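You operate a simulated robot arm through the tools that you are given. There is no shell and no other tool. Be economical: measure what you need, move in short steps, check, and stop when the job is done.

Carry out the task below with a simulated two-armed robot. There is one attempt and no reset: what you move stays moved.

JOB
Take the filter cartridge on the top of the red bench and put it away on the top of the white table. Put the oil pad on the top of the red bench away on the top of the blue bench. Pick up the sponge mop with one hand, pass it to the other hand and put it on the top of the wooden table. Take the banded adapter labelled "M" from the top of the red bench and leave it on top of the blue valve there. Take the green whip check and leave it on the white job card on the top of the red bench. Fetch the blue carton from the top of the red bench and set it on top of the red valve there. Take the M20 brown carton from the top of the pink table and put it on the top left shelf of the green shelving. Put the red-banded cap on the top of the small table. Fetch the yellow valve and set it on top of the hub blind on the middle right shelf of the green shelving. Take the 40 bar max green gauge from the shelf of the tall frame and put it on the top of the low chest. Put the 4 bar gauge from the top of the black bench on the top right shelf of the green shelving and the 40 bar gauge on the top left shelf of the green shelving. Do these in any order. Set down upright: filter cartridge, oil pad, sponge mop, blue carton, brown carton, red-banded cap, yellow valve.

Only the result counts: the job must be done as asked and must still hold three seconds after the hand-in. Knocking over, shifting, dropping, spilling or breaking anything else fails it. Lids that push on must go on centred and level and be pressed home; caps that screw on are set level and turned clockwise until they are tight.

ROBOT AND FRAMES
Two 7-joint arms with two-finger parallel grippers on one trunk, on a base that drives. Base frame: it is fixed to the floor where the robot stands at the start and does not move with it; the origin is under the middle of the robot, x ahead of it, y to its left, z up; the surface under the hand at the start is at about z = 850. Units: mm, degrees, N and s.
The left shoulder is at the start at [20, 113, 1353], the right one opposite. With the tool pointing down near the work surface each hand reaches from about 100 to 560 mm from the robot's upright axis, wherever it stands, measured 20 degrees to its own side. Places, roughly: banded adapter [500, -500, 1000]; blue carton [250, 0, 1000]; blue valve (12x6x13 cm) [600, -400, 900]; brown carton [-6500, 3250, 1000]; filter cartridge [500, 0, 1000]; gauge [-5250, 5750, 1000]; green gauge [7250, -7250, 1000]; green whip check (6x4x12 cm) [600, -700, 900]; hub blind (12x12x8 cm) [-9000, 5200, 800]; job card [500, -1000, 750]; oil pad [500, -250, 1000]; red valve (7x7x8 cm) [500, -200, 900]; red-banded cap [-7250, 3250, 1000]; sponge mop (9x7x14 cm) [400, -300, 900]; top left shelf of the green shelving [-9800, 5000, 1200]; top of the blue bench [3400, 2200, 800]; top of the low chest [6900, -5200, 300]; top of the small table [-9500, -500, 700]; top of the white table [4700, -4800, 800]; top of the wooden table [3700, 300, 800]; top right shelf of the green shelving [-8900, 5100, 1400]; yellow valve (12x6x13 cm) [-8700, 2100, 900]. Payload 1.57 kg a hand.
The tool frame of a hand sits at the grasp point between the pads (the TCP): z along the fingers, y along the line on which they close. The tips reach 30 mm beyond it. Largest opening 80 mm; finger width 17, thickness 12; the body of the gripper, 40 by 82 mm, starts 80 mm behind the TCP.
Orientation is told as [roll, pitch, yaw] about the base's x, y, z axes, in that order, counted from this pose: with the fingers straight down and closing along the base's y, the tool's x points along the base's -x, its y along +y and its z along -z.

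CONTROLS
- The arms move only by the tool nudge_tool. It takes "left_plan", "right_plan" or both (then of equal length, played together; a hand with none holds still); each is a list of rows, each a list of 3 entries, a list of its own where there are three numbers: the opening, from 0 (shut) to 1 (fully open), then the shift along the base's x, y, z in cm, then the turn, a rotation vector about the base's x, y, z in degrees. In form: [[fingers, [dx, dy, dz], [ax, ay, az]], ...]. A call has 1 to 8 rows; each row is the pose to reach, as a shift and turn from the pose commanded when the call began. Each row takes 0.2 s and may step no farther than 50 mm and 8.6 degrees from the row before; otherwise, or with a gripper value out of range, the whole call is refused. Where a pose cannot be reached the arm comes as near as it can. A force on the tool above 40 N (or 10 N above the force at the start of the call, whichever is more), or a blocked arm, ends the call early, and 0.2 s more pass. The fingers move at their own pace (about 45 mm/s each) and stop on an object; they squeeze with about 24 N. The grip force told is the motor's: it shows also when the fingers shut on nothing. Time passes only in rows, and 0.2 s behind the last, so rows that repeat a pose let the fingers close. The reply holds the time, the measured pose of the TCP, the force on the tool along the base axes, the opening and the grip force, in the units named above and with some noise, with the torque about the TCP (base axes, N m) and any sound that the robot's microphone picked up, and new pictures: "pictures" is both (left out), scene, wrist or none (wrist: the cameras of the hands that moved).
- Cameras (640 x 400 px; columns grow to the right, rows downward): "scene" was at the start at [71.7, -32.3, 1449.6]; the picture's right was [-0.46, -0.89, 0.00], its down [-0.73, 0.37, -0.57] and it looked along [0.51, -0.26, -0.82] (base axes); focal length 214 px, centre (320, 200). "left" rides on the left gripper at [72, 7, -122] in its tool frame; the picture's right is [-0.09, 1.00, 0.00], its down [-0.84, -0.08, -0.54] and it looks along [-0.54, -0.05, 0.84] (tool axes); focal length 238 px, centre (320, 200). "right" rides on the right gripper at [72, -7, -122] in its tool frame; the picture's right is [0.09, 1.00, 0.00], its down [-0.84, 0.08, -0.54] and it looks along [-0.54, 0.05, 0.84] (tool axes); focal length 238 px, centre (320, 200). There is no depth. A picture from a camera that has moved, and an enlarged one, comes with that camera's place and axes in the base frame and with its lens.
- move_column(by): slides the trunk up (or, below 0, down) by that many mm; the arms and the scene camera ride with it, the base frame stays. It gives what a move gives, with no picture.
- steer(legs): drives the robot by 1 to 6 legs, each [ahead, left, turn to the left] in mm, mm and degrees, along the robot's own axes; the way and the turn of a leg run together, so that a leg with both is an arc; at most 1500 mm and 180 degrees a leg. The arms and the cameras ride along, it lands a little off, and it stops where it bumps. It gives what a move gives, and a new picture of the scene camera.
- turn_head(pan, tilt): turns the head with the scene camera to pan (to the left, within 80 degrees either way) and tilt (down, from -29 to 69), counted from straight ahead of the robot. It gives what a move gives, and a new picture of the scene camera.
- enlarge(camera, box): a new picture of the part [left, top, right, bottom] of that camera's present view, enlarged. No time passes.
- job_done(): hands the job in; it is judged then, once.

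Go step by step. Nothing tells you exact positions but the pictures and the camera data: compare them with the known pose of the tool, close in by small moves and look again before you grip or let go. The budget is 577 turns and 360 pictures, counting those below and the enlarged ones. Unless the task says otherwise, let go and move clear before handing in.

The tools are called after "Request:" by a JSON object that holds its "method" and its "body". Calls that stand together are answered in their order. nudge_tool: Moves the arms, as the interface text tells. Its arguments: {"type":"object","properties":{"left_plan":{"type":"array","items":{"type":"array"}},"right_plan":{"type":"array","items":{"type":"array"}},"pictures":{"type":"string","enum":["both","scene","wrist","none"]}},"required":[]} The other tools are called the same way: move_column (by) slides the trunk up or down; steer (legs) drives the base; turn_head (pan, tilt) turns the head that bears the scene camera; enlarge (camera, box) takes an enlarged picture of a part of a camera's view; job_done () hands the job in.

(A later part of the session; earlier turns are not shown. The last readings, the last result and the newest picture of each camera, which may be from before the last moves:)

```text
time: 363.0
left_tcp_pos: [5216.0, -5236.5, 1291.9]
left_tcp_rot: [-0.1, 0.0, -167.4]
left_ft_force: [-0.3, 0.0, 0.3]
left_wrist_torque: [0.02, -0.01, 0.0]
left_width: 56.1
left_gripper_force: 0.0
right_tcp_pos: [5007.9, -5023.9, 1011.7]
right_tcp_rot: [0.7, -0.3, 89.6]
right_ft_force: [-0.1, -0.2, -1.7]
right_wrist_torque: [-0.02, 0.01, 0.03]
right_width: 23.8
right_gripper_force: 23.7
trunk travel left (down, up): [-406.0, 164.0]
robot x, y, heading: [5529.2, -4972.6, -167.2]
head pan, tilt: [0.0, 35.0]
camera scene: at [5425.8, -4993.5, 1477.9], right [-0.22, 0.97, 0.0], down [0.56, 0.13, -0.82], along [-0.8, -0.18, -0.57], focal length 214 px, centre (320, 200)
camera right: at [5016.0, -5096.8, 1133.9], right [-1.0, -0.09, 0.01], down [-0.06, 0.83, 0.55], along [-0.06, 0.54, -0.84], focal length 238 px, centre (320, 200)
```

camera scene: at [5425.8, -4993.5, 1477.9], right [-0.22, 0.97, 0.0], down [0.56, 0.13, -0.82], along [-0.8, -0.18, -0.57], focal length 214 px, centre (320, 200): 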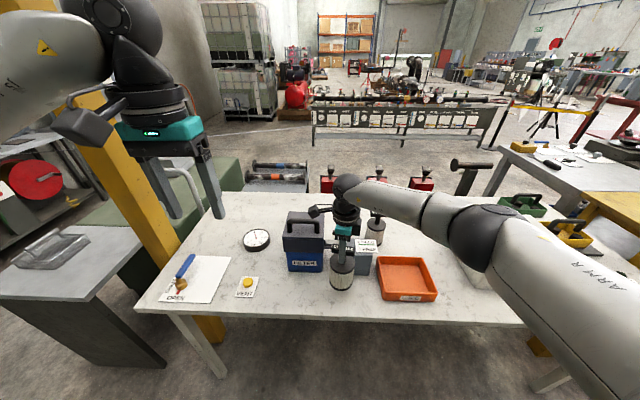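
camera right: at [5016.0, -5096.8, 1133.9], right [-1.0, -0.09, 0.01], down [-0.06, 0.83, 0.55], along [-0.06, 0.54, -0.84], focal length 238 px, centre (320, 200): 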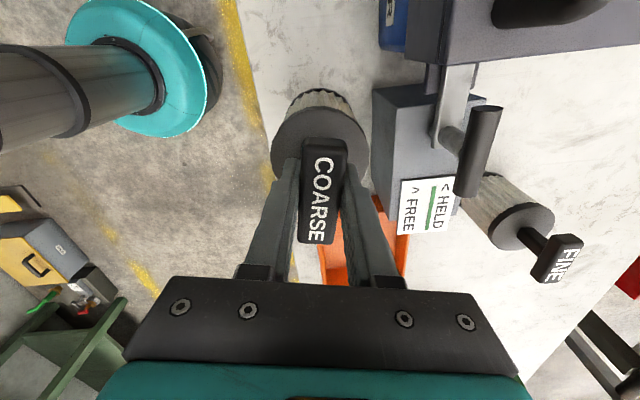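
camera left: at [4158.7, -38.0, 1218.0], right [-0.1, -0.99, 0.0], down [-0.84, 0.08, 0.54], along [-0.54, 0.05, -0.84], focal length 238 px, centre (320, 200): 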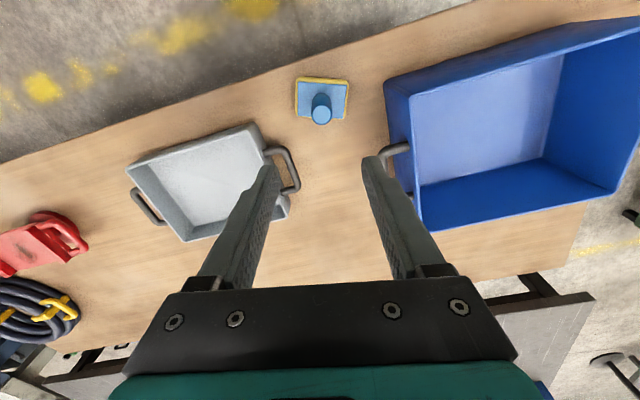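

Request:
{"method": "nudge_tool", "body": {"right_plan": [[0, [0, 0, -1], [0, 0, 0]], [0, [0, 0, -2], [0, 0, 0]], [0, [0, 0, -3], [0, 0, 0]], [0, [0, 0, -4], [0, 0, 0]], [0, [0, 0, -5], [0, 0, 0]], [0, [0, 0, -5.8], [0, 0, 0]], [0, [0, 0, -5.8], [0, 0, 0]]], "pictures": "none"}}

```text
time: 364.6
left_tcp_pos: [5216.2, -5237.1, 1292.8]
left_tcp_rot: [0.0, 0.0, -167.6]
left_ft_force: [-0.2, -0.1, -1.0]
left_wrist_torque: [0.01, -0.01, 0.01]
left_width: 55.9
left_gripper_force: 0.0
right_tcp_pos: [5007.2, -5021.8, 956.0]
right_tcp_rot: [0.8, -0.4, 89.6]
right_ft_force: [0.2, 0.1, -2.1]
right_wrist_torque: [0.02, -0.01, 0.0]
right_width: 23.8
right_gripper_force: 23.6
trunk travel left (down, up): [-406.0, 164.0]
robot x, y, heading: [5522.3, -4974.7, -167.1]
head pan, tilt: [0.0, 35.0]
```

Request:
{"method": "nudge_tool", "body": {"right_plan": [[0, [0, 0, -0.4], [0, 0, 0]], [0, [0, 0, -0.8], [0, 0, 0]], [0, [0, 0, -1.2], [0, 0, 0]], [0, [0, 0, -1.6], [0, 0, 0]], [0, [0, 0, -2.0], [0, 0, 0]], [0, [0, 0, -2.0], [0, 0, 0]]], "pictures": "wrist"}}

```text
time: 366.0
left_tcp_pos: [5218.1, -5236.9, 1291.7]
left_tcp_rot: [0.0, -0.1, -167.4]
left_ft_force: [0.7, 0.2, -0.3]
left_wrist_torque: [0.01, 0.02, 0.01]
left_width: 56.1
left_gripper_force: 0.1
right_tcp_pos: [5005.4, -5023.4, 937.8]
right_tcp_rot: [0.9, -0.2, 89.6]
right_ft_force: [-2.8, -0.3, 18.5]
right_wrist_torque: [-0.05, -0.26, -0.06]
right_width: 23.9
right_gripper_force: 23.9
trunk travel left (down, up): [-406.0, 164.0]
robot x, y, heading: [5522.8, -4974.6, -167.0]
head pan, tilt: [0.0, 35.0]
camera right: at [5013.5, -5096.3, 1060.4], right [-1.0, -0.09, 0.01], down [-0.06, 0.84, 0.55], along [-0.06, 0.54, -0.84], focal length 238 px, centre (320, 200)
```

right: 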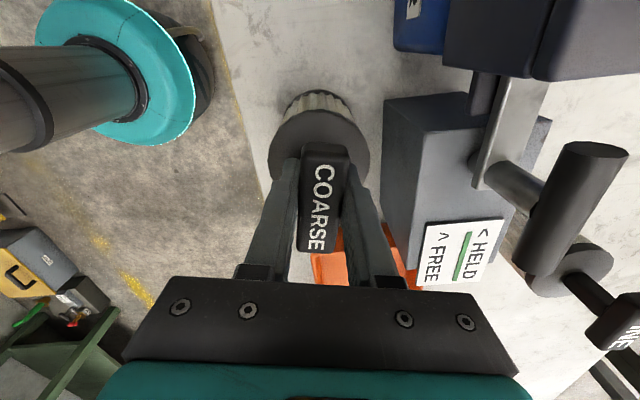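

Request:
{"method": "nudge_tool", "body": {"right_plan": [[0, [0, 0, 0.15], [0, 0, 0]], [0.5, [0, 0, 0.15], [0, 0, 0]], [0.6, [0, 0, 0.15], [0, 0, 0]], [0.6, [0, 0, 0.15], [0, 0, 0]], [0.6, [0, 0, 3], [0, 0, 0]], [0.6, [0, 0, 7.5], [0, 0, 0]], [0.6, [0, 0, 12], [0, 0, 0]], [0.6, [0, 0, 16.5], [0, 0, 0]]], "pictures": "both"}}

```text
time: 367.8
left_tcp_pos: [5216.2, -5236.7, 1291.5]
left_tcp_rot: [0.0, 0.0, -167.6]
left_ft_force: [0.3, 0.0, -0.6]
left_wrist_torque: [-0.01, -0.03, 0.0]
left_width: 55.9
left_gripper_force: 0.0
right_tcp_pos: [5007.8, -5021.3, 1102.6]
right_tcp_rot: [0.7, -0.3, 89.6]
right_ft_force: [1.3, 0.2, 0.6]
right_wrist_torque: [0.0, 0.04, 0.0]
right_width: 47.9
right_gripper_force: 0.1
trunk travel left (down, up): [-406.0, 164.0]
robot x, y, heading: [5526.9, -4970.8, -167.3]
head pan, tilt: [0.0, 35.0]
camera scene: at [5426.2, -4993.7, 1477.9], right [-0.22, 0.97, 0.0], down [0.56, 0.13, -0.82], along [-0.8, -0.18, -0.57], focal length 214 px, centre (320, 200)
camera right: at [5015.7, -5094.4, 1224.4], right [-1.0, -0.08, 0.01], down [-0.06, 0.83, 0.55], along [-0.06, 0.55, -0.84], focal length 238 px, centre (320, 200)
```

scene: 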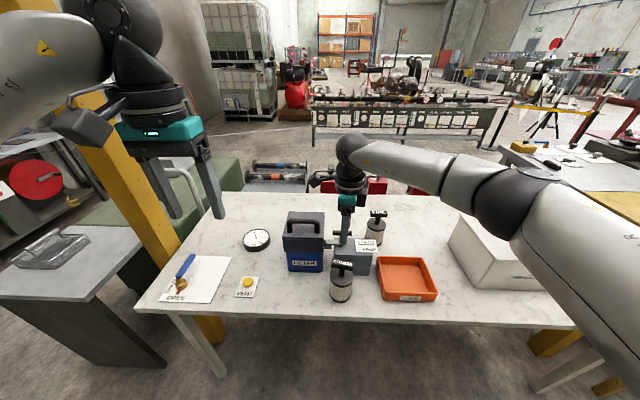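
right: 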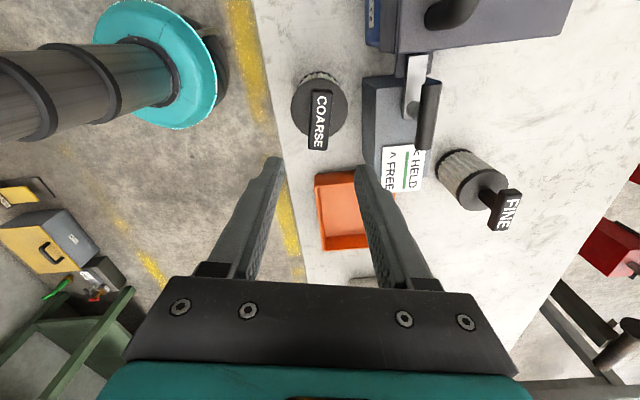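

The filter stands on the white table. I restore the right hand's yaw and head for the tall frame.

Request:
{"method": "nudge_tool", "body": {"right_plan": [[1, [1, 0, 1], [0, 0, 8.5]], [1, [2, 0, 2], [0, 0, 17]], [1, [3, 0, 3], [0, 0, 25.5]], [1, [4, 0, 4], [0, 0, 34]], [1, [5, 0, 5], [0, 0, 42.5]], [1, [5, 0, 5], [0, 0, 51]], [1, [5, 0, 5], [0, 0, 59.5]], [1, [5, 0, 5], [0, 0, 68]]], "left_plan": [[1, [0, 0, -1], [0, 0, 0]], [1, [0, 0, -2], [0, 0, 0]], [1, [0, 0, -4], [0, 0, 0]], [1, [0, 0, -6], [0, 0, 0]], [1, [0, 0, -8], [0, 0, 0]], [1, [0, 0, -10], [0, 0, 0]], [1, [0, 0, -12], [0, 0, 0]], [1, [0, 0, -13], [0, 0, 0]]], "pictures": "none"}}

Request:
{"method": "nudge_tool", "body": {"right_plan": [[1, [0, 0, 0], [0, 0, 8.5]], [1, [0, 0, 0], [0, 0, 17]], [1, [0, 0, 0], [0, 0, 25.5]], [1, [0, 0, 0], [0, 0, 34.5]]], "pictures": "none"}}

Request:
{"method": "steer", "body": {"legs": [[-650, 0, 0], [0, 0, 77]]}}

Request:
{"method": "turn_head", "body": {"pan": 20, "tilt": 20}}

```text
time: 369.6
left_tcp_pos: [5216.5, -5238.0, 1158.9]
left_tcp_rot: [0.0, 0.0, -167.5]
left_ft_force: [0.0, 0.5, 0.1]
left_wrist_torque: [-0.01, -0.03, -0.01]
left_width: 80.0
left_gripper_force: 0.1
right_tcp_pos: [5056.2, -5023.2, 1151.6]
right_tcp_rot: [0.7, -0.3, 157.8]
right_ft_force: [-0.2, -0.3, 0.0]
right_wrist_torque: [-0.01, 0.01, -0.04]
right_width: 80.2
right_gripper_force: 0.1
trunk travel left (down, up): [-406.0, 164.0]
robot x, y, heading: [5522.0, -4970.4, -167.2]
head pan, tilt: [0.0, 35.0]
```

```text
refused: row 4 steps farther than a row can; nothing moved
```

```text
time: 376.6
left_tcp_pos: [6346.4, -5176.7, 1160.4]
left_tcp_rot: [0.0, -0.1, -88.0]
left_ft_force: [0.8, 0.1, 0.7]
left_wrist_torque: [0.01, 0.01, -0.02]
left_width: 80.1
left_gripper_force: 0.0
right_tcp_pos: [6107.1, -5296.6, 1151.1]
right_tcp_rot: [0.7, -0.3, -122.7]
right_ft_force: [1.1, -0.2, -0.2]
right_wrist_torque: [0.0, 0.0, 0.0]
right_width: 80.1
right_gripper_force: 0.1
trunk travel left (down, up): [-406.0, 164.0]
robot x, y, heading: [6141.7, -4825.6, -88.0]
head pan, tilt: [0.0, 35.0]
camera scene: at [6142.9, -4925.0, 1477.9], right [-1.0, -0.04, 0.0], down [-0.02, 0.57, -0.82], along [0.04, -0.82, -0.57], focal length 214 px, centre (320, 200)
```

scene: 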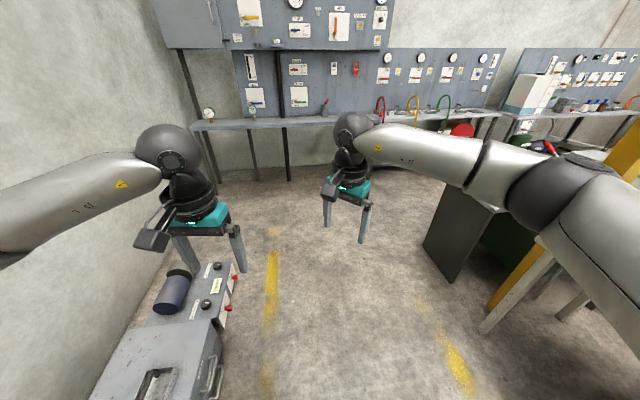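

```text
time: 377.4
left_tcp_pos: [6345.6, -5177.5, 1160.2]
left_tcp_rot: [0.0, 0.1, -87.9]
left_ft_force: [-0.8, -0.3, -0.4]
left_wrist_torque: [0.0, -0.01, 0.01]
left_width: 80.3
left_gripper_force: 0.0
right_tcp_pos: [6106.4, -5295.1, 1150.9]
right_tcp_rot: [0.7, -0.2, -122.8]
right_ft_force: [0.7, -0.4, -0.8]
right_wrist_torque: [0.01, -0.04, 0.0]
right_width: 80.0
right_gripper_force: 0.1
trunk travel left (down, up): [-406.0, 164.0]
robot x, y, heading: [6141.8, -4830.0, -87.5]
head pan, tilt: [20.0, 20.0]
camera scene: at [6174.5, -4923.2, 1501.7], right [-0.92, -0.38, 0.0], down [-0.13, 0.32, -0.94], along [0.36, -0.87, -0.34], focal length 214 px, centre (320, 200)
```

scene: 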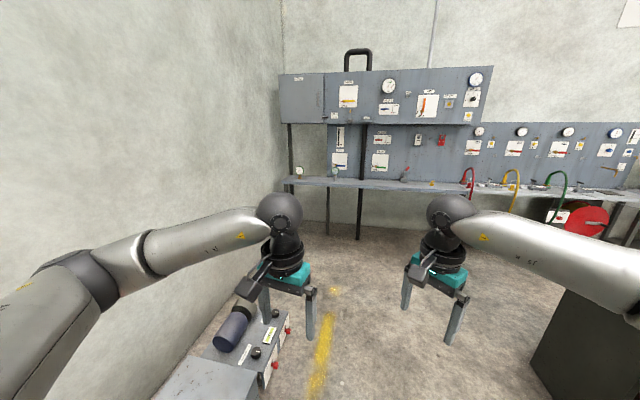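

Request:
{"method": "enlarge", "body": {"camera": "scene", "box": [270, 140, 430, 240]}}

Request:
{"method": "enlarge", "body": {"camera": "scene", "box": [285, 155, 350, 195]}}

```text
4.00 times, centred on (350, 190) of scene
camera zoom: at [6174.5, -4923.2, 1501.7], right [-0.92, -0.38, 0.0], down [-0.13, 0.32, -0.94], along [0.36, -0.87, -0.34], focal length 858 px, centre (200, 240)
```

zoom: 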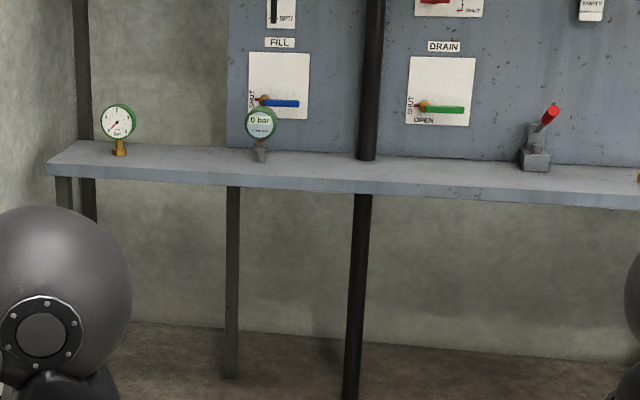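

```text
9.85 times, centred on (318, 175) of scene
camera zoom: at [6174.5, -4923.2, 1501.7], right [-0.92, -0.38, 0.0], down [-0.13, 0.32, -0.94], along [0.36, -0.87, -0.34], focal length 2112 px, centre (345, 446)
```

zoom: 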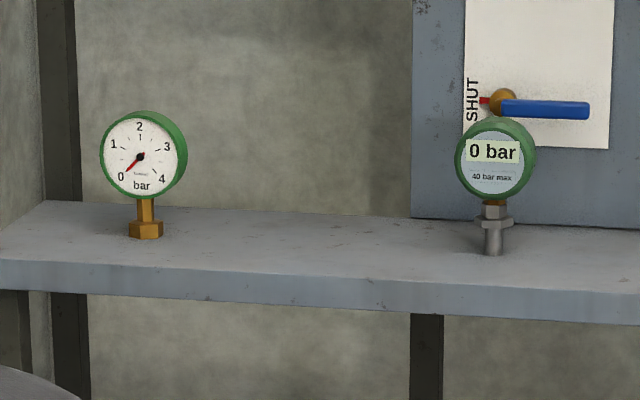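

The "40 bar max" green gauge is the second one (digital). I drive toward it.

Request:
{"method": "nudge_tool", "body": {"right_plan": [[1, [0, 0, 0], [0, 0, 8.5]], [1, [0, 0, 0], [0, 0, 17]], [1, [0, 0, 0], [0, 0, 25.5]], [1, [0, 0, 0], [0, 0, 34]]], "pictures": "none"}}

Request:
{"method": "steer", "body": {"legs": [[1350, 0, -2], [0, 700, 0]]}}

Request:
{"method": "turn_head", "body": {"pan": 0, "tilt": 25}}

```text
time: 378.4
left_tcp_pos: [6346.3, -5176.6, 1160.2]
left_tcp_rot: [0.0, 0.0, -87.9]
left_ft_force: [0.2, 1.1, 0.1]
left_wrist_torque: [0.0, 0.01, 0.03]
left_width: 80.0
left_gripper_force: 0.0
right_tcp_pos: [6104.1, -5296.3, 1151.0]
right_tcp_rot: [0.7, -0.2, -88.5]
right_ft_force: [-0.7, -0.4, 1.4]
right_wrist_torque: [0.02, 0.0, 0.01]
right_width: 80.0
right_gripper_force: 0.0
trunk travel left (down, up): [-406.0, 164.0]
robot x, y, heading: [6137.3, -4825.2, -87.3]
head pan, tilt: [20.0, 20.0]
```

```text
time: 388.6
left_tcp_pos: [7051.1, -6547.6, 1160.8]
left_tcp_rot: [0.1, 0.0, -89.8]
left_ft_force: [0.1, -0.2, 1.0]
left_wrist_torque: [0.0, 0.04, 0.02]
left_width: 80.1
left_gripper_force: 0.1
right_tcp_pos: [6806.8, -6658.9, 1150.6]
right_tcp_rot: [0.7, -0.3, -90.8]
right_ft_force: [-0.3, -0.9, -0.4]
right_wrist_torque: [-0.01, 0.01, -0.03]
right_width: 80.2
right_gripper_force: 0.1
trunk travel left (down, up): [-406.0, 164.0]
robot x, y, heading: [6856.9, -6187.7, -89.2]
head pan, tilt: [20.0, 20.0]
camera scene: at [6888.2, -6289.2, 1501.7], right [-0.94, -0.35, 0.0], down [-0.12, 0.32, -0.94], along [0.33, -0.88, -0.34], focal length 214 px, centre (320, 200)
```

scene: 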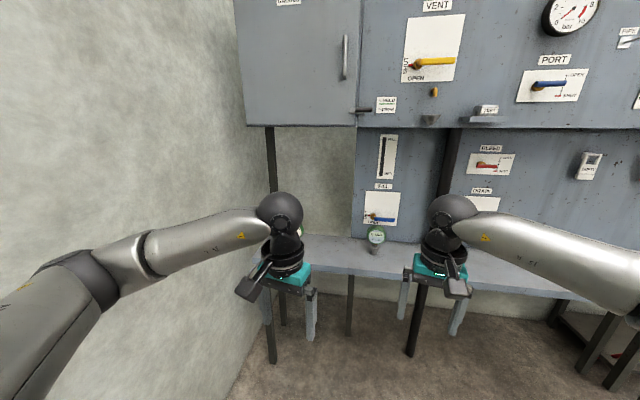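

```text
time: 389.5
left_tcp_pos: [7049.4, -6547.3, 1159.9]
left_tcp_rot: [0.1, -0.1, -89.9]
left_ft_force: [0.3, -0.3, -0.3]
left_wrist_torque: [0.0, -0.04, 0.0]
left_width: 79.9
left_gripper_force: 0.0
right_tcp_pos: [6806.5, -6659.9, 1151.0]
right_tcp_rot: [0.6, -0.3, -90.7]
right_ft_force: [0.6, 0.0, -0.1]
right_wrist_torque: [0.03, -0.02, 0.0]
right_width: 79.9
right_gripper_force: 0.1
trunk travel left (down, up): [-406.0, 164.0]
robot x, y, heading: [6855.4, -6187.9, -89.4]
head pan, tilt: [0.0, 25.0]
camera scene: at [6856.0, -6294.1, 1493.7], right [-1.0, -0.01, 0.0], down [0.0, 0.42, -0.91], along [0.01, -0.91, -0.42], focal length 214 px, centre (320, 200)
```

scene: 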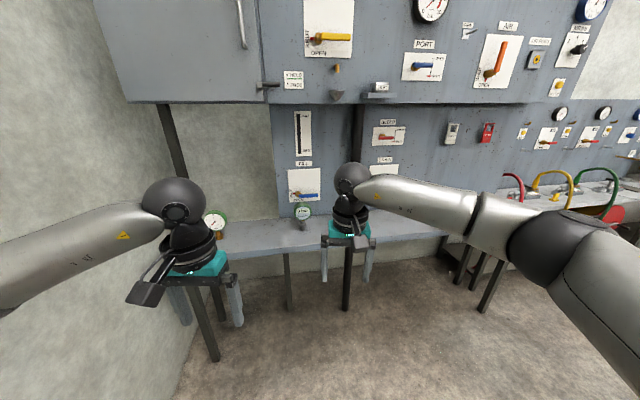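

The gauge is near [6960, −7286], shelf ≈ z 860. I drive ahead and turn the left hand 90° to grip its disc front-to-back.

Request:
{"method": "steer", "body": {"legs": [[570, 0, 0]]}}

Request:
{"method": "nudge_tool", "body": {"left_plan": [[1, [0, 0.5, 0], [0, 0, 8.5]], [1, [0, 1, 0], [0, 0, 17]], [1, [0, 1.5, 0], [0, 0, 25.5]], [1, [0, 2, 0], [0, 0, 34]], [1, [0, 2, 0], [0, 0, 42.5]], [1, [0, 2, 0], [0, 0, 51]], [1, [0, 2, 0], [0, 0, 59.5]], [1, [0, 2, 0], [0, 0, 68]]], "pictures": "none"}}

Request:
{"method": "nudge_tool", "body": {"left_plan": [[1, [0, 0, 0], [0, 0, 8]], [1, [0, 0, 0], [0, 0, 16]], [1, [0, 0, 0], [0, 0, 22]], [1, [0, 0, 0], [0, 0, 22]]], "pictures": "both"}}

```text
time: 392.7
left_tcp_pos: [7057.2, -7109.5, 1159.6]
left_tcp_rot: [0.0, 0.0, -89.7]
left_ft_force: [0.3, 0.3, -0.5]
left_wrist_torque: [-0.02, 0.02, 0.0]
left_width: 80.0
left_gripper_force: 0.1
right_tcp_pos: [6813.1, -7219.2, 1152.1]
right_tcp_rot: [0.7, -0.2, -90.6]
right_ft_force: [1.3, 0.3, 0.6]
right_wrist_torque: [0.0, 0.01, 0.01]
right_width: 80.3
right_gripper_force: 0.0
trunk travel left (down, up): [-406.0, 164.0]
robot x, y, heading: [6867.1, -6751.2, -89.5]
head pan, tilt: [0.0, 25.0]
camera scene: at [6861.9, -6855.4, 1493.6], right [-1.0, -0.01, 0.0], down [0.0, 0.42, -0.91], along [0.01, -0.91, -0.42], focal length 214 px, centre (320, 200)
```

scene: 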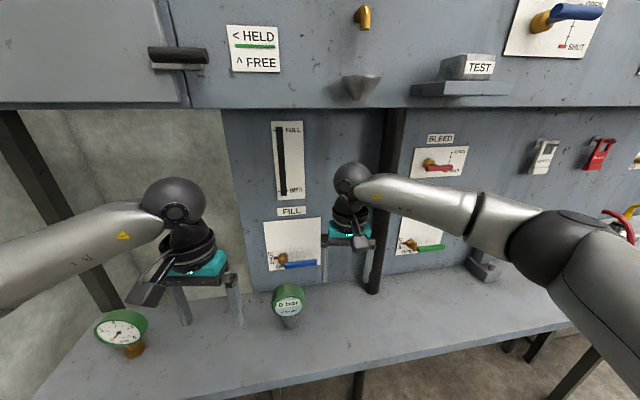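

```text
time: 394.5
left_tcp_pos: [7057.0, -7089.4, 1160.2]
left_tcp_rot: [0.0, 0.0, -21.6]
left_ft_force: [0.0, -0.1, -0.3]
left_wrist_torque: [0.02, 0.0, -0.04]
left_width: 80.0
left_gripper_force: 0.1
right_tcp_pos: [6812.4, -7221.1, 1151.4]
right_tcp_rot: [0.8, -0.2, -90.6]
right_ft_force: [-1.0, 0.1, -0.2]
right_wrist_torque: [-0.01, 0.03, -0.01]
right_width: 80.1
right_gripper_force: 0.1
trunk travel left (down, up): [-406.0, 164.0]
robot x, y, heading: [6861.6, -6749.5, -89.4]
head pan, tilt: [0.0, 25.0]
```

```text
time: 395.5
left_tcp_pos: [7056.7, -7088.7, 1161.3]
left_tcp_rot: [0.0, 0.1, 0.4]
left_ft_force: [0.4, -0.2, 0.4]
left_wrist_torque: [0.04, -0.02, 0.01]
left_width: 79.7
left_gripper_force: 0.0
right_tcp_pos: [6812.3, -7219.9, 1151.6]
right_tcp_rot: [0.7, -0.4, -90.6]
right_ft_force: [-0.2, 0.3, 0.1]
right_wrist_torque: [-0.04, -0.01, -0.03]
right_width: 80.0
right_gripper_force: 0.1
trunk travel left (down, up): [-406.0, 164.0]
robot x, y, heading: [6861.3, -6755.2, -89.3]
head pan, tilt: [0.0, 25.0]
camera scene: at [6861.9, -6854.9, 1493.6], right [-1.0, -0.01, 0.0], down [0.0, 0.42, -0.91], along [0.01, -0.91, -0.42], focal length 214 px, centre (320, 200)
camera left: at [6985.2, -7080.7, 1284.2], right [0.09, 1.0, 0.0], down [0.84, -0.07, 0.54], along [0.54, -0.05, -0.84], focal length 238 px, centre (320, 200)
```

scene: 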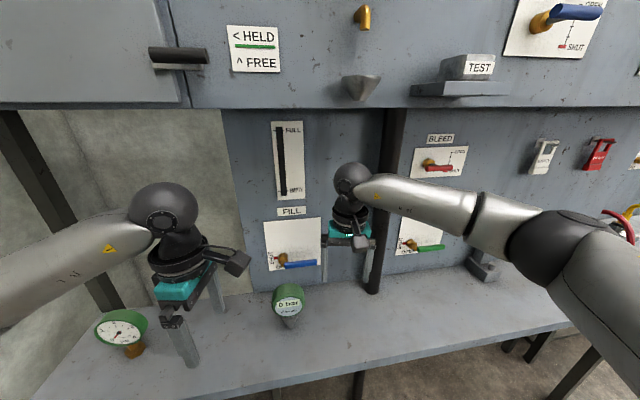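
left: 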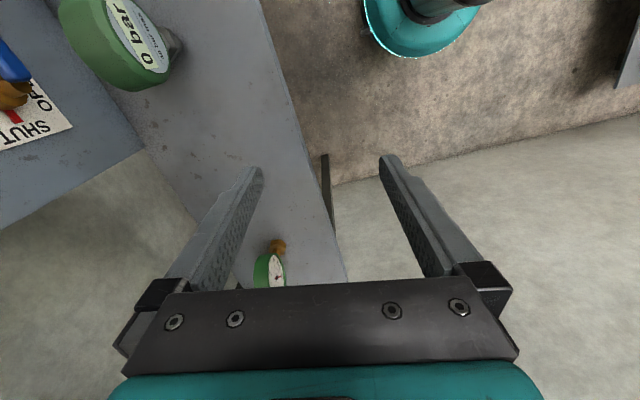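

Request:
{"method": "enlarge", "body": {"camera": "scene", "box": [250, 270, 330, 335]}}

```text
6.15 times, centred on (290, 302) of scene
camera zoom: at [6861.9, -6854.9, 1493.6], right [-1.0, -0.01, 0.0], down [0.0, 0.42, -0.91], along [0.01, -0.91, -0.42], focal length 1320 px, centre (505, -431)
```

zoom: 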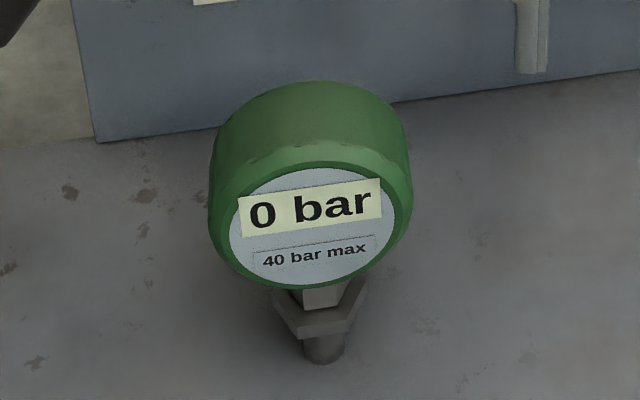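

The gauge's disc is ~97 mm wide, ~49 mm thick, aligned with the shelf (10° turned). I bring the left hand over it and move the right hand away.

Request:
{"method": "nudge_tool", "body": {"left_plan": [[1, [-0.5, -1, 0], [0, 0, 5]], [1, [-2, -5, 0], [0, 0, 10]], [1, [-4, -9.5, 0], [0, 0, 10]], [1, [-6, -13.5, 0], [0, 0, 10]], [1, [-8, -17.5, -1], [0, 0, 10]], [1, [-9.7, -21.6, -3], [0, 0, 10]], [1, [-9.7, -21.6, -5], [0, 0, 10]], [1, [-9.7, -21.6, -5], [0, 0, 10]]], "right_plan": [[1, [-2, 4, 0], [0, 0, 0]], [1, [-4, 8, 0], [0, 0, 0]], [1, [-6, 12, 0], [0, 0, 0]], [1, [-7, 15, 0], [0, 0, 0]], [1, [-7, 15, 0], [0, 0, 0]], [1, [-7, 15, 0], [0, 0, 0]], [1, [-7, 15, 0], [0, 0, 0]], [1, [-7, 15, 0], [0, 0, 0]]], "pictures": "both"}}

```text
time: 397.3
left_tcp_pos: [6959.5, -7304.6, 1111.5]
left_tcp_rot: [0.0, -0.1, 10.1]
left_ft_force: [-0.4, -0.4, 0.8]
left_wrist_torque: [-0.02, -0.03, -0.02]
left_width: 79.9
left_gripper_force: 0.1
right_tcp_pos: [6742.4, -7068.5, 1149.1]
right_tcp_rot: [0.7, -0.3, -90.8]
right_ft_force: [-0.7, -0.4, -0.3]
right_wrist_torque: [-0.02, -0.01, -0.01]
right_width: 80.0
right_gripper_force: 0.1
trunk travel left (down, up): [-406.0, 164.0]
robot x, y, heading: [6863.7, -6751.1, -89.2]
head pan, tilt: [0.0, 25.0]
camera scene: at [6861.3, -6855.0, 1493.6], right [-1.0, -0.01, 0.0], down [0.0, 0.42, -0.91], along [0.01, -0.91, -0.42], focal length 214 px, centre (320, 200)
camera right: at [6734.6, -6996.1, 1271.3], right [1.0, 0.08, 0.01], down [0.06, -0.83, 0.55], along [0.05, -0.55, -0.84], focal length 238 px, centre (320, 200)
camera left: at [6888.4, -7308.3, 1234.7], right [-0.09, 1.0, 0.0], down [0.84, 0.07, 0.54], along [0.54, 0.05, -0.84], focal length 238 px, centre (320, 200)
```

scene: 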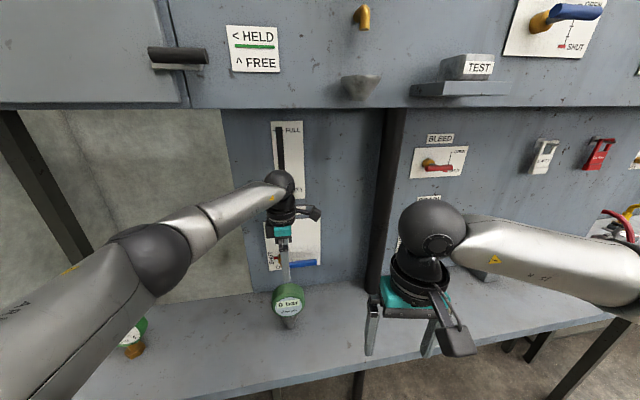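
right: 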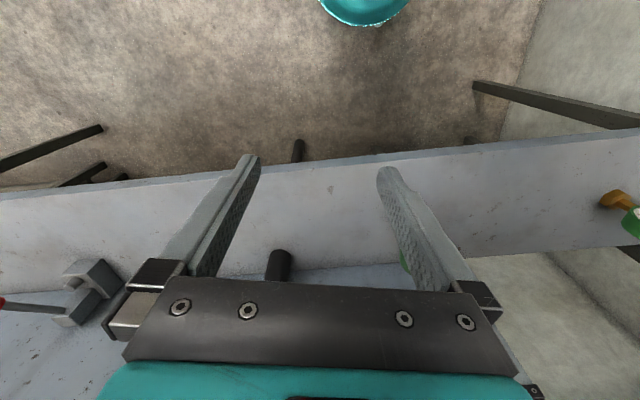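
left: 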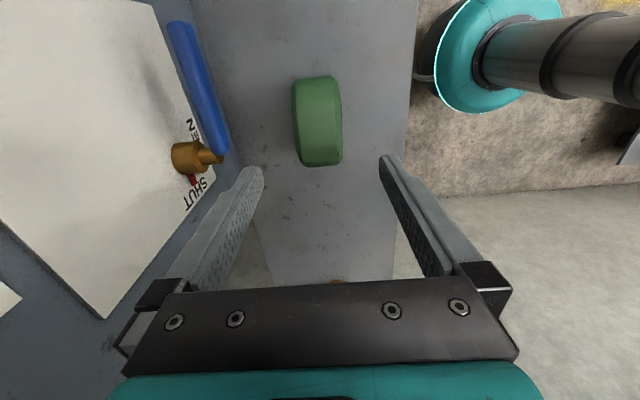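

Request:
{"method": "nudge_tool", "body": {"left_plan": [[1, [-0.5, -0.1, -4], [0, 0, 0]], [1, [-0.5, -0.1, -8], [0, 0, 0]], [1, [-0.5, -0.1, -12], [0, 0, 0]], [1, [-0.5, -0.1, -14.6], [0, 0, 0]], [1, [-0.5, -0.1, -14.6], [0, 0, 0]]], "pictures": "wrist"}}

```text
time: 398.5
left_tcp_pos: [6955.3, -7297.5, 964.1]
left_tcp_rot: [0.0, 0.0, 10.2]
left_ft_force: [0.1, -0.1, 0.3]
left_wrist_torque: [-0.03, -0.03, -0.01]
left_width: 79.9
left_gripper_force: 0.0
left hand out of reach, approached as far as the arm can: row 4, 5
right_tcp_pos: [6741.6, -7068.5, 1148.6]
right_tcp_rot: [0.7, -0.2, -90.6]
right_ft_force: [0.2, 0.7, -0.6]
right_wrist_torque: [0.03, -0.01, -0.02]
right_width: 79.9
right_gripper_force: 0.1
trunk travel left (down, up): [-406.0, 164.0]
robot x, y, heading: [6864.4, -6751.3, -89.2]
head pan, tilt: [0.0, 25.0]
camera left: at [6883.8, -7302.8, 1087.5], right [-0.09, 1.0, 0.0], down [0.84, 0.07, 0.54], along [0.54, 0.05, -0.84], focal length 238 px, centre (320, 200)
```

left: 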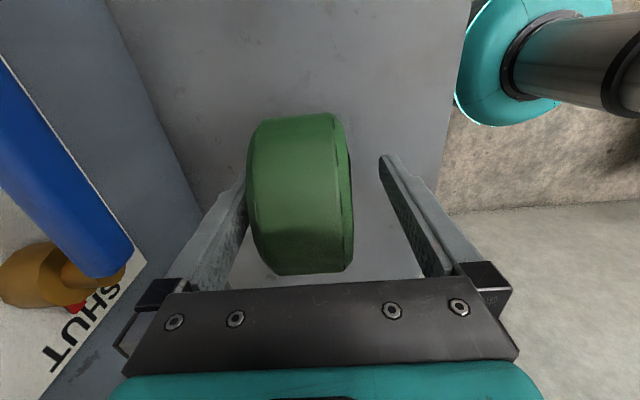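

Request:
{"method": "steer", "body": {"legs": [[12, 0, 0]]}}

Request:
{"method": "nudge_tool", "body": {"left_plan": [[1, [0, 0, 0], [0, 0, 0]]], "pictures": "wrist"}}

```text
time: 399.2
left_tcp_pos: [6954.1, -7309.2, 964.4]
left_tcp_rot: [0.0, 0.1, 10.2]
left_ft_force: [-0.3, 0.2, 0.8]
left_wrist_torque: [0.03, 0.01, 0.04]
left_width: 80.2
left_gripper_force: 0.1
right_tcp_pos: [6743.0, -7082.3, 1150.1]
right_tcp_rot: [0.7, -0.4, -90.7]
right_ft_force: [-0.2, -0.5, 1.1]
right_wrist_torque: [0.05, 0.0, 0.03]
right_width: 79.8
right_gripper_force: 0.0
trunk travel left (down, up): [-406.0, 164.0]
robot x, y, heading: [6863.4, -6765.9, -89.3]
head pan, tilt: [0.0, 25.0]
camera scene: at [6862.0, -6867.6, 1493.6], right [-1.0, -0.01, 0.0], down [0.0, 0.42, -0.91], along [0.01, -0.91, -0.42], focal length 214 px, centre (320, 200)
```

scene: 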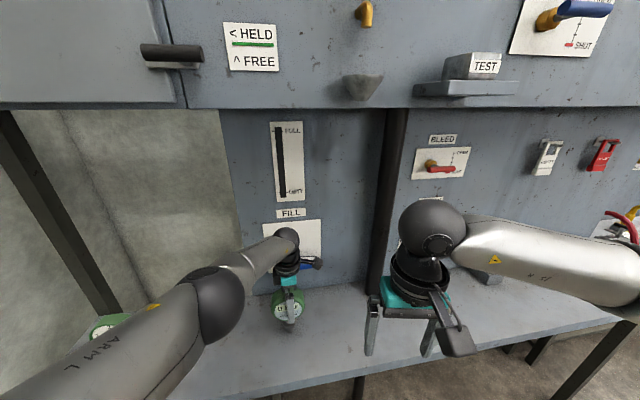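

```text
time: 399.6
left_tcp_pos: [6956.6, -7308.4, 963.3]
left_tcp_rot: [0.0, 0.0, 10.2]
left_ft_force: [0.9, -0.1, 0.9]
left_wrist_torque: [0.02, 0.04, 0.02]
left_width: 79.8
left_gripper_force: 0.1
right_tcp_pos: [6742.1, -7080.4, 1149.4]
right_tcp_rot: [0.6, -0.2, -90.7]
right_ft_force: [0.4, 0.1, -0.1]
right_wrist_torque: [0.02, -0.01, 0.02]
right_width: 80.3
right_gripper_force: 0.1
trunk travel left (down, up): [-406.0, 164.0]
robot x, y, heading: [6863.4, -6763.6, -89.3]
head pan, tilt: [0.0, 25.0]
camera left: at [6884.0, -7314.8, 1087.9], right [-0.09, 1.0, 0.0], down [0.84, 0.07, 0.54], along [0.54, 0.05, -0.84], focal length 238 px, centre (320, 200)
```

left: 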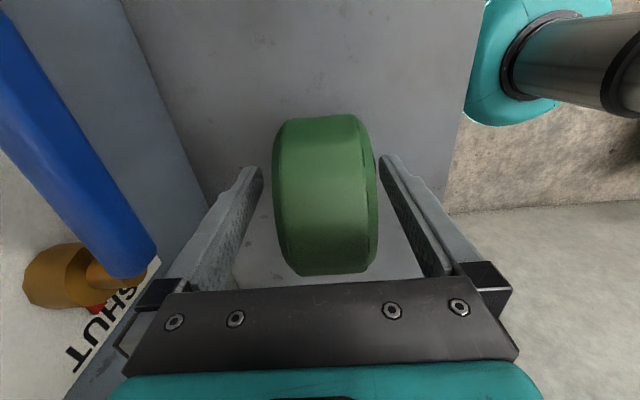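

Request:
{"method": "nudge_tool", "body": {"left_plan": [[0, [0, 0, 0], [0, 0, 0]], [0, [0, 0, 0], [0, 0, 0]], [0, [0, 0, 0], [0, 0, 0]], [0, [0, 0, 0], [0, 0, 0]], [0, [0, 0, 2], [0, 0, 0]], [0, [0, 0.3, 5], [0, 0, 0]], [0, [0, 1, 8], [0, 0, 0]]], "pictures": "wrist"}}

```text
time: 401.2
left_tcp_pos: [6955.8, -7301.6, 1043.4]
left_tcp_rot: [0.0, -0.1, 10.3]
left_ft_force: [0.2, 0.1, -4.8]
left_wrist_torque: [-0.01, 0.06, -0.03]
left_width: 47.9
left_gripper_force: 23.8
right_tcp_pos: [6742.3, -7081.1, 1149.4]
right_tcp_rot: [0.7, -0.3, -90.6]
right_ft_force: [-0.4, -0.9, -0.1]
right_wrist_torque: [-0.01, 0.02, 0.02]
right_width: 79.9
right_gripper_force: 0.0
trunk travel left (down, up): [-406.0, 164.0]
robot x, y, heading: [6863.3, -6764.4, -89.5]
head pan, tilt: [0.0, 25.0]
camera left: at [6884.2, -7307.0, 1166.7], right [-0.09, 1.0, 0.0], down [0.84, 0.07, 0.54], along [0.54, 0.05, -0.84], focal length 238 px, centre (320, 200)
```

left: 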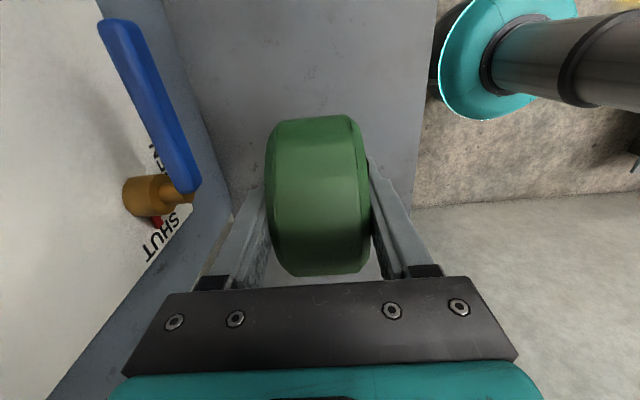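

The gauge is held. I back off and go to the low chest.

Request:
{"method": "steer", "body": {"legs": [[-650, 0, 0], [0, -720, 0], [0, 0, 89], [0, 800, 0]]}}

Request:
{"method": "turn_head", "body": {"pan": 0, "tilt": 45}}

```text
time: 404.7
left_tcp_pos: [6953.3, -6677.7, 1038.3]
left_tcp_rot: [0.3, 0.0, 11.3]
left_ft_force: [-0.3, -0.5, -5.2]
left_wrist_torque: [0.03, 0.03, -0.01]
left_width: 48.1
left_gripper_force: 24.1
right_tcp_pos: [6735.3, -6461.7, 1147.4]
right_tcp_rot: [0.7, -0.3, -89.5]
right_ft_force: [0.4, 0.4, 0.6]
right_wrist_torque: [0.02, 0.01, -0.03]
right_width: 80.0
right_gripper_force: 0.1
trunk travel left (down, up): [-406.0, 164.0]
robot x, y, heading: [6850.7, -6143.9, -88.4]
head pan, tilt: [0.0, 25.0]
stopped in leg 1: the robot was blocked; the commanded pose is now the measured one
camera scene: at [6851.4, -6246.0, 1493.4], right [-1.0, -0.03, 0.0], down [-0.01, 0.42, -0.91], along [0.03, -0.91, -0.42], focal length 214 px, centre (320, 200)
```

scene: 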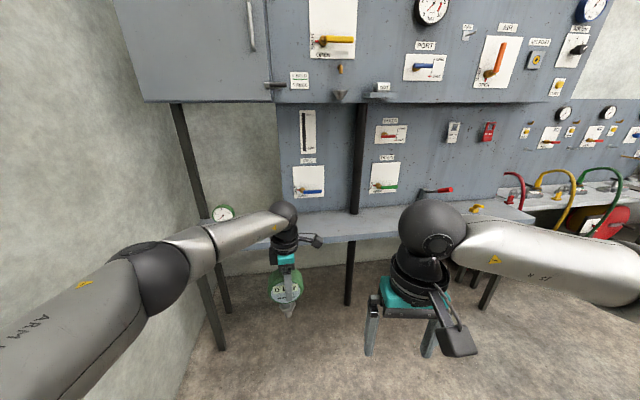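

```text
time: 405.5
left_tcp_pos: [6953.7, -6676.2, 1041.7]
left_tcp_rot: [0.0, 0.0, 11.4]
left_ft_force: [-0.2, 0.4, -5.5]
left_wrist_torque: [0.02, 0.09, 0.02]
left_width: 47.9
left_gripper_force: 24.4
right_tcp_pos: [6736.7, -6458.7, 1149.4]
right_tcp_rot: [0.8, -0.3, -89.3]
right_ft_force: [-0.4, 0.3, 0.6]
right_wrist_torque: [0.02, -0.01, 0.01]
right_width: 80.0
right_gripper_force: 0.1
trunk travel left (down, up): [-406.0, 164.0]
robot x, y, heading: [6849.9, -6141.6, -88.0]
head pan, tilt: [0.0, 45.0]
camera scene: at [6851.0, -6233.6, 1463.1], right [-1.0, -0.03, 0.0], down [-0.02, 0.71, -0.71], along [0.02, -0.71, -0.71], focal length 214 px, centre (320, 200)
```

scene: 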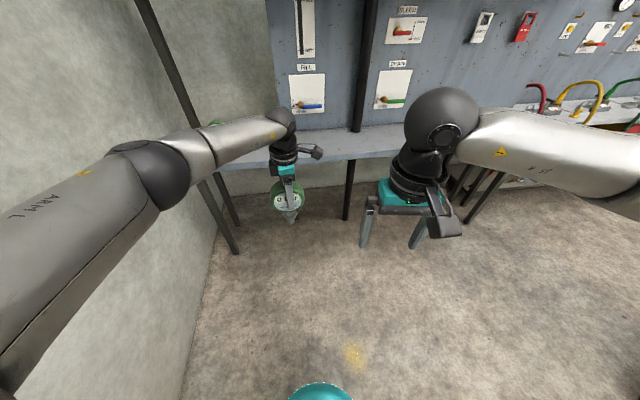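

Request:
{"method": "steer", "body": {"legs": [[40, 0, 0], [0, -720, 0], [0, 0, 88]]}}

Request:
{"method": "turn_head", "body": {"pan": 40, "tilt": 40}}

```text
time: 413.6
left_tcp_pos: [6660.4, -6143.0, 1042.0]
left_tcp_rot: [0.1, 0.1, 98.0]
left_ft_force: [-0.5, 0.8, -4.4]
left_wrist_torque: [0.02, 0.0, 0.01]
left_width: 47.8
left_gripper_force: 23.6
right_tcp_pos: [6431.4, -6346.5, 1148.9]
right_tcp_rot: [0.7, -0.4, -2.9]
right_ft_force: [-0.9, 0.7, -0.6]
right_wrist_torque: [0.02, 0.03, -0.01]
right_width: 80.0
right_gripper_force: 0.0
trunk travel left (down, up): [-406.0, 164.0]
robot x, y, heading: [6120.5, -6216.9, -1.4]
head pan, tilt: [0.0, 45.0]
camera scene: at [6210.6, -6215.8, 1463.0], right [-0.03, -1.0, 0.0], down [-0.71, 0.02, -0.71], along [0.71, -0.02, -0.71], focal length 214 px, centre (320, 200)
```

scene: 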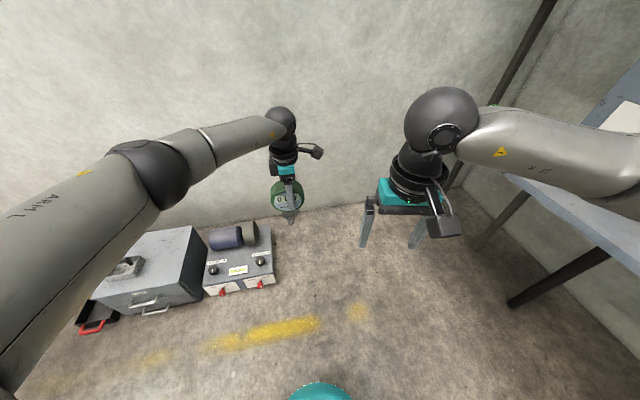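

```text
time: 414.7
left_tcp_pos: [6659.8, -6143.7, 1042.4]
left_tcp_rot: [0.1, 0.1, 97.9]
left_ft_force: [0.7, 0.5, -5.7]
left_wrist_torque: [-0.05, 0.0, -0.03]
left_width: 47.8
left_gripper_force: 23.7
right_tcp_pos: [6431.1, -6347.2, 1148.4]
right_tcp_rot: [0.7, -0.3, -3.0]
right_ft_force: [0.0, -0.2, 0.1]
right_wrist_torque: [0.01, -0.02, -0.01]
right_width: 80.1
right_gripper_force: 0.0
trunk travel left (down, up): [-406.0, 164.0]
robot x, y, heading: [6120.5, -6213.7, -1.7]
head pan, tilt: [40.0, 40.0]
camera scene: at [6196.0, -6161.0, 1470.3], right [0.62, -0.78, 0.0], down [-0.5, -0.4, -0.77], along [0.6, 0.48, -0.64], focal length 214 px, centre (320, 200)
```

scene: 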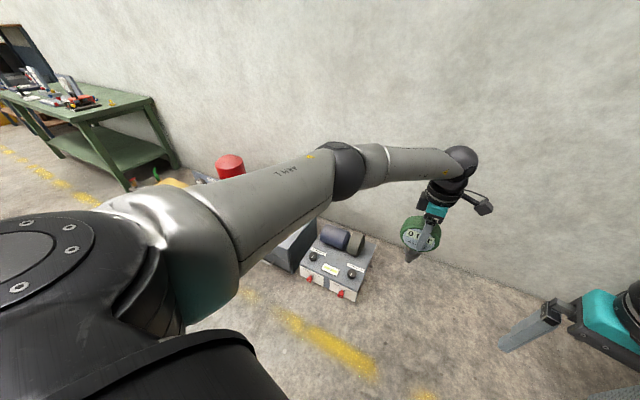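

The low chest (grey, with a handle) is at about [6895, −5218], top z≈300; its right half is free. I drive in front of it.

Request:
{"method": "steer", "body": {"legs": [[0, 780, 1.5], [270, 0, 0]]}}

Request:
{"method": "move_column", "body": {"by": -300}}

Request:
{"method": "turn_head", "body": {"pan": 20, "tilt": 50}}

Request:
{"method": "enlarge", "body": {"camera": "left", "box": [0, 0, 640, 400]}}

```text
time: 420.4
left_tcp_pos: [6937.5, -5341.5, 1040.3]
left_tcp_rot: [0.3, 0.0, 99.1]
left_ft_force: [0.0, -1.0, -4.9]
left_wrist_torque: [-0.04, 0.0, 0.0]
left_width: 47.8
left_gripper_force: 24.1
right_tcp_pos: [6711.7, -5551.4, 1148.7]
right_tcp_rot: [0.7, -0.2, -1.8]
right_ft_force: [1.2, 0.1, 0.1]
right_wrist_torque: [-0.02, 0.03, 0.0]
right_width: 79.9
right_gripper_force: 0.1
trunk travel left (down, up): [-406.0, 164.0]
robot x, y, heading: [6403.5, -5421.7, -0.4]
head pan, tilt: [40.0, 40.0]
camera scene: at [6473.4, -5368.9, 1470.2], right [0.64, -0.77, 0.0], down [-0.5, -0.41, -0.77], along [0.59, 0.49, -0.64], focal length 214 px, centre (320, 200)
```

scene: 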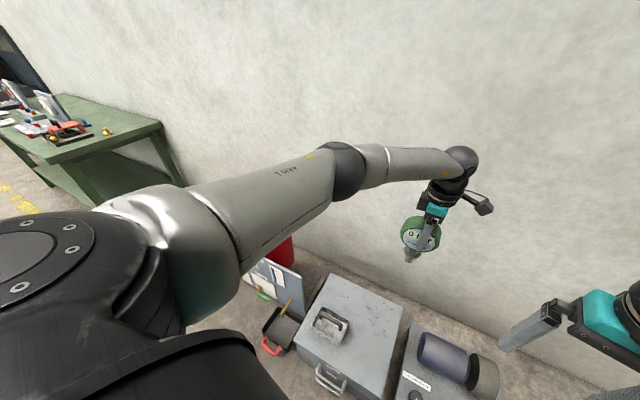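

```text
time: 423.4
left_tcp_pos: [6936.0, -5342.6, 742.3]
left_tcp_rot: [0.0, -0.1, 99.0]
left_ft_force: [0.2, 0.5, -4.9]
left_wrist_torque: [-0.04, 0.0, 0.01]
left_width: 47.7
left_gripper_force: 23.8
right_tcp_pos: [6710.9, -5551.3, 848.6]
right_tcp_rot: [0.6, -0.4, -1.8]
right_ft_force: [0.6, -0.1, 0.6]
right_wrist_torque: [0.01, -0.03, -0.01]
right_width: 79.9
right_gripper_force: 0.0
trunk travel left (down, up): [-106.0, 464.0]
robot x, y, heading: [6397.4, -5420.7, -0.9]
head pan, tilt: [40.0, 40.0]
```

```text
time: 424.3
left_tcp_pos: [6936.5, -5342.8, 741.7]
left_tcp_rot: [0.1, 0.0, 99.0]
left_ft_force: [0.3, 0.1, -4.4]
left_wrist_torque: [-0.03, -0.02, -0.04]
left_width: 47.8
left_gripper_force: 24.2
right_tcp_pos: [6710.4, -5549.8, 849.1]
right_tcp_rot: [0.8, -0.3, -1.9]
right_ft_force: [0.4, -0.3, -0.1]
right_wrist_torque: [-0.02, -0.01, 0.01]
right_width: 80.2
right_gripper_force: 0.1
trunk travel left (down, up): [-106.0, 464.0]
robot x, y, heading: [6397.0, -5420.6, -0.6]
head pan, tilt: [20.0, 50.0]
camera scene: at [6479.4, -5397.3, 1156.1], right [0.33, -0.94, 0.0], down [-0.72, -0.26, -0.64], along [0.61, 0.21, -0.77], focal length 214 px, centre (320, 200)
```

scene: 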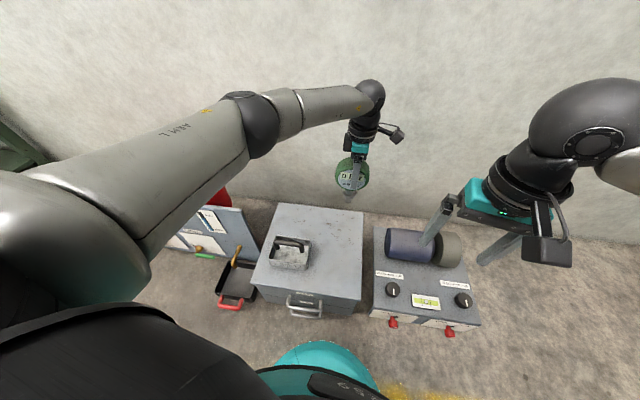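

```text
1.00 times, centred on (320, 200) of left (not enlarged: the box is as wide or as high as the picture)
camera zoom: at [6941.9, -5414.2, 865.0], right [-1.0, -0.07, 0.0], down [-0.05, 0.84, 0.54], along [-0.04, 0.54, -0.84], focal length 238 px, centre (320, 200)
```

zoom: 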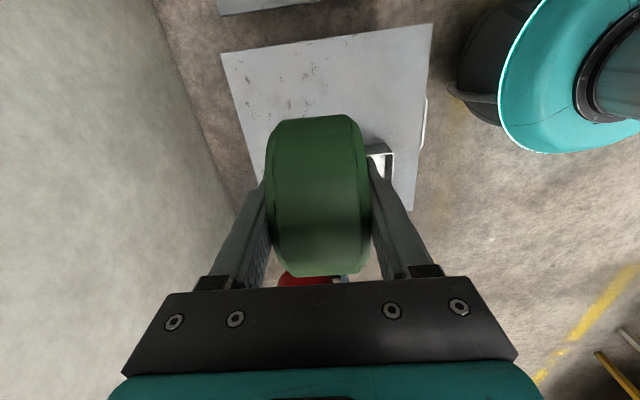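

The chest's free half is right under the gauge. I lower the trunk and arm.

Request:
{"method": "move_column", "body": {"by": -100}}

Request:
{"method": "nudge_tool", "body": {"left_plan": [[0, [0, 0, -4.5], [0, 0, 0]], [0, [0, 0, -9], [0, 0, 0]], [0, [0, 0, -13.5], [0, 0, 0]], [0, [0, 0, -17.5], [0, 0, 0]], [0, [0, 0, -20], [0, 0, 0]], [0, [0, 0, -20], [0, 0, 0]]], "pictures": "both"}}

```text
time: 425.6
left_tcp_pos: [6936.6, -5343.4, 641.9]
left_tcp_rot: [0.1, 0.0, 99.0]
left_ft_force: [0.1, 0.3, -4.0]
left_wrist_torque: [-0.02, 0.0, 0.02]
left_width: 47.9
left_gripper_force: 23.7
right_tcp_pos: [6711.5, -5551.2, 749.1]
right_tcp_rot: [0.7, -0.3, -1.9]
right_ft_force: [-0.5, 0.3, 0.2]
right_wrist_torque: [0.01, 0.01, -0.03]
right_width: 80.0
right_gripper_force: 0.0
trunk travel left (down, up): [-6.0, 564.0]
robot x, y, heading: [6402.9, -5425.5, -0.5]
head pan, tilt: [20.0, 50.0]
```

```text
time: 427.0
left_tcp_pos: [6901.4, -5333.5, 467.0]
left_tcp_rot: [0.1, 0.0, 99.0]
left_ft_force: [-0.4, 0.2, -4.9]
left_wrist_torque: [-0.01, 0.02, 0.0]
left_width: 47.9
left_gripper_force: 24.1
left hand out of reach, approached as far as the arm can: row 3, 4, 5, 6
right_tcp_pos: [6711.2, -5550.6, 748.7]
right_tcp_rot: [0.7, -0.4, -1.8]
right_ft_force: [-0.5, 0.2, 0.5]
right_wrist_torque: [0.01, 0.01, 0.01]
right_width: 79.8
right_gripper_force: 0.1
trunk travel left (down, up): [-6.0, 564.0]
robot x, y, heading: [6399.7, -5424.8, -0.5]
head pan, tilt: [20.0, 50.0]
camera scene: at [6479.3, -5397.3, 1056.1], right [0.33, -0.94, 0.0], down [-0.72, -0.25, -0.64], along [0.61, 0.21, -0.77], focal length 214 px, centre (320, 200)
camera left: at [6907.6, -5404.4, 590.2], right [-1.0, -0.06, 0.0], down [-0.05, 0.84, 0.54], along [-0.04, 0.54, -0.84], focal length 238 px, centre (320, 200)
```

scene: 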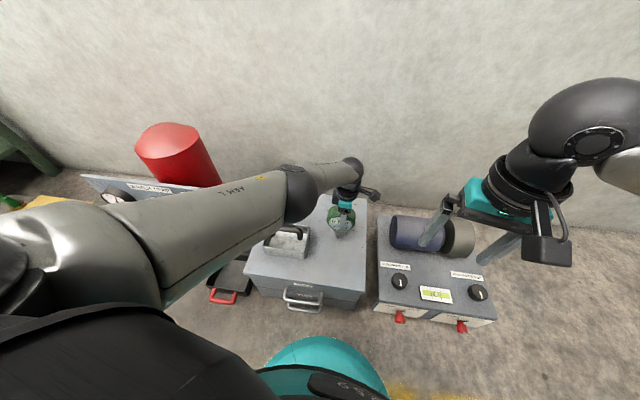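
left: 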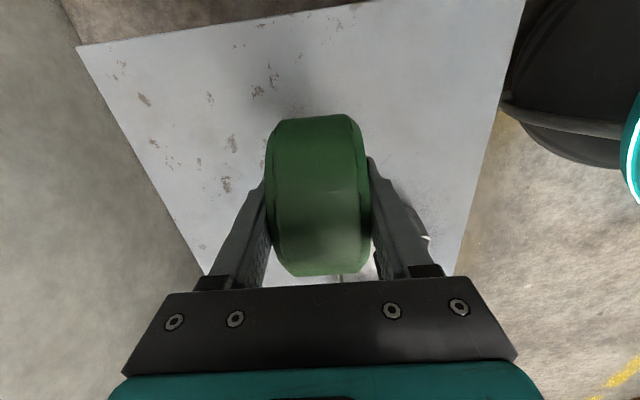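

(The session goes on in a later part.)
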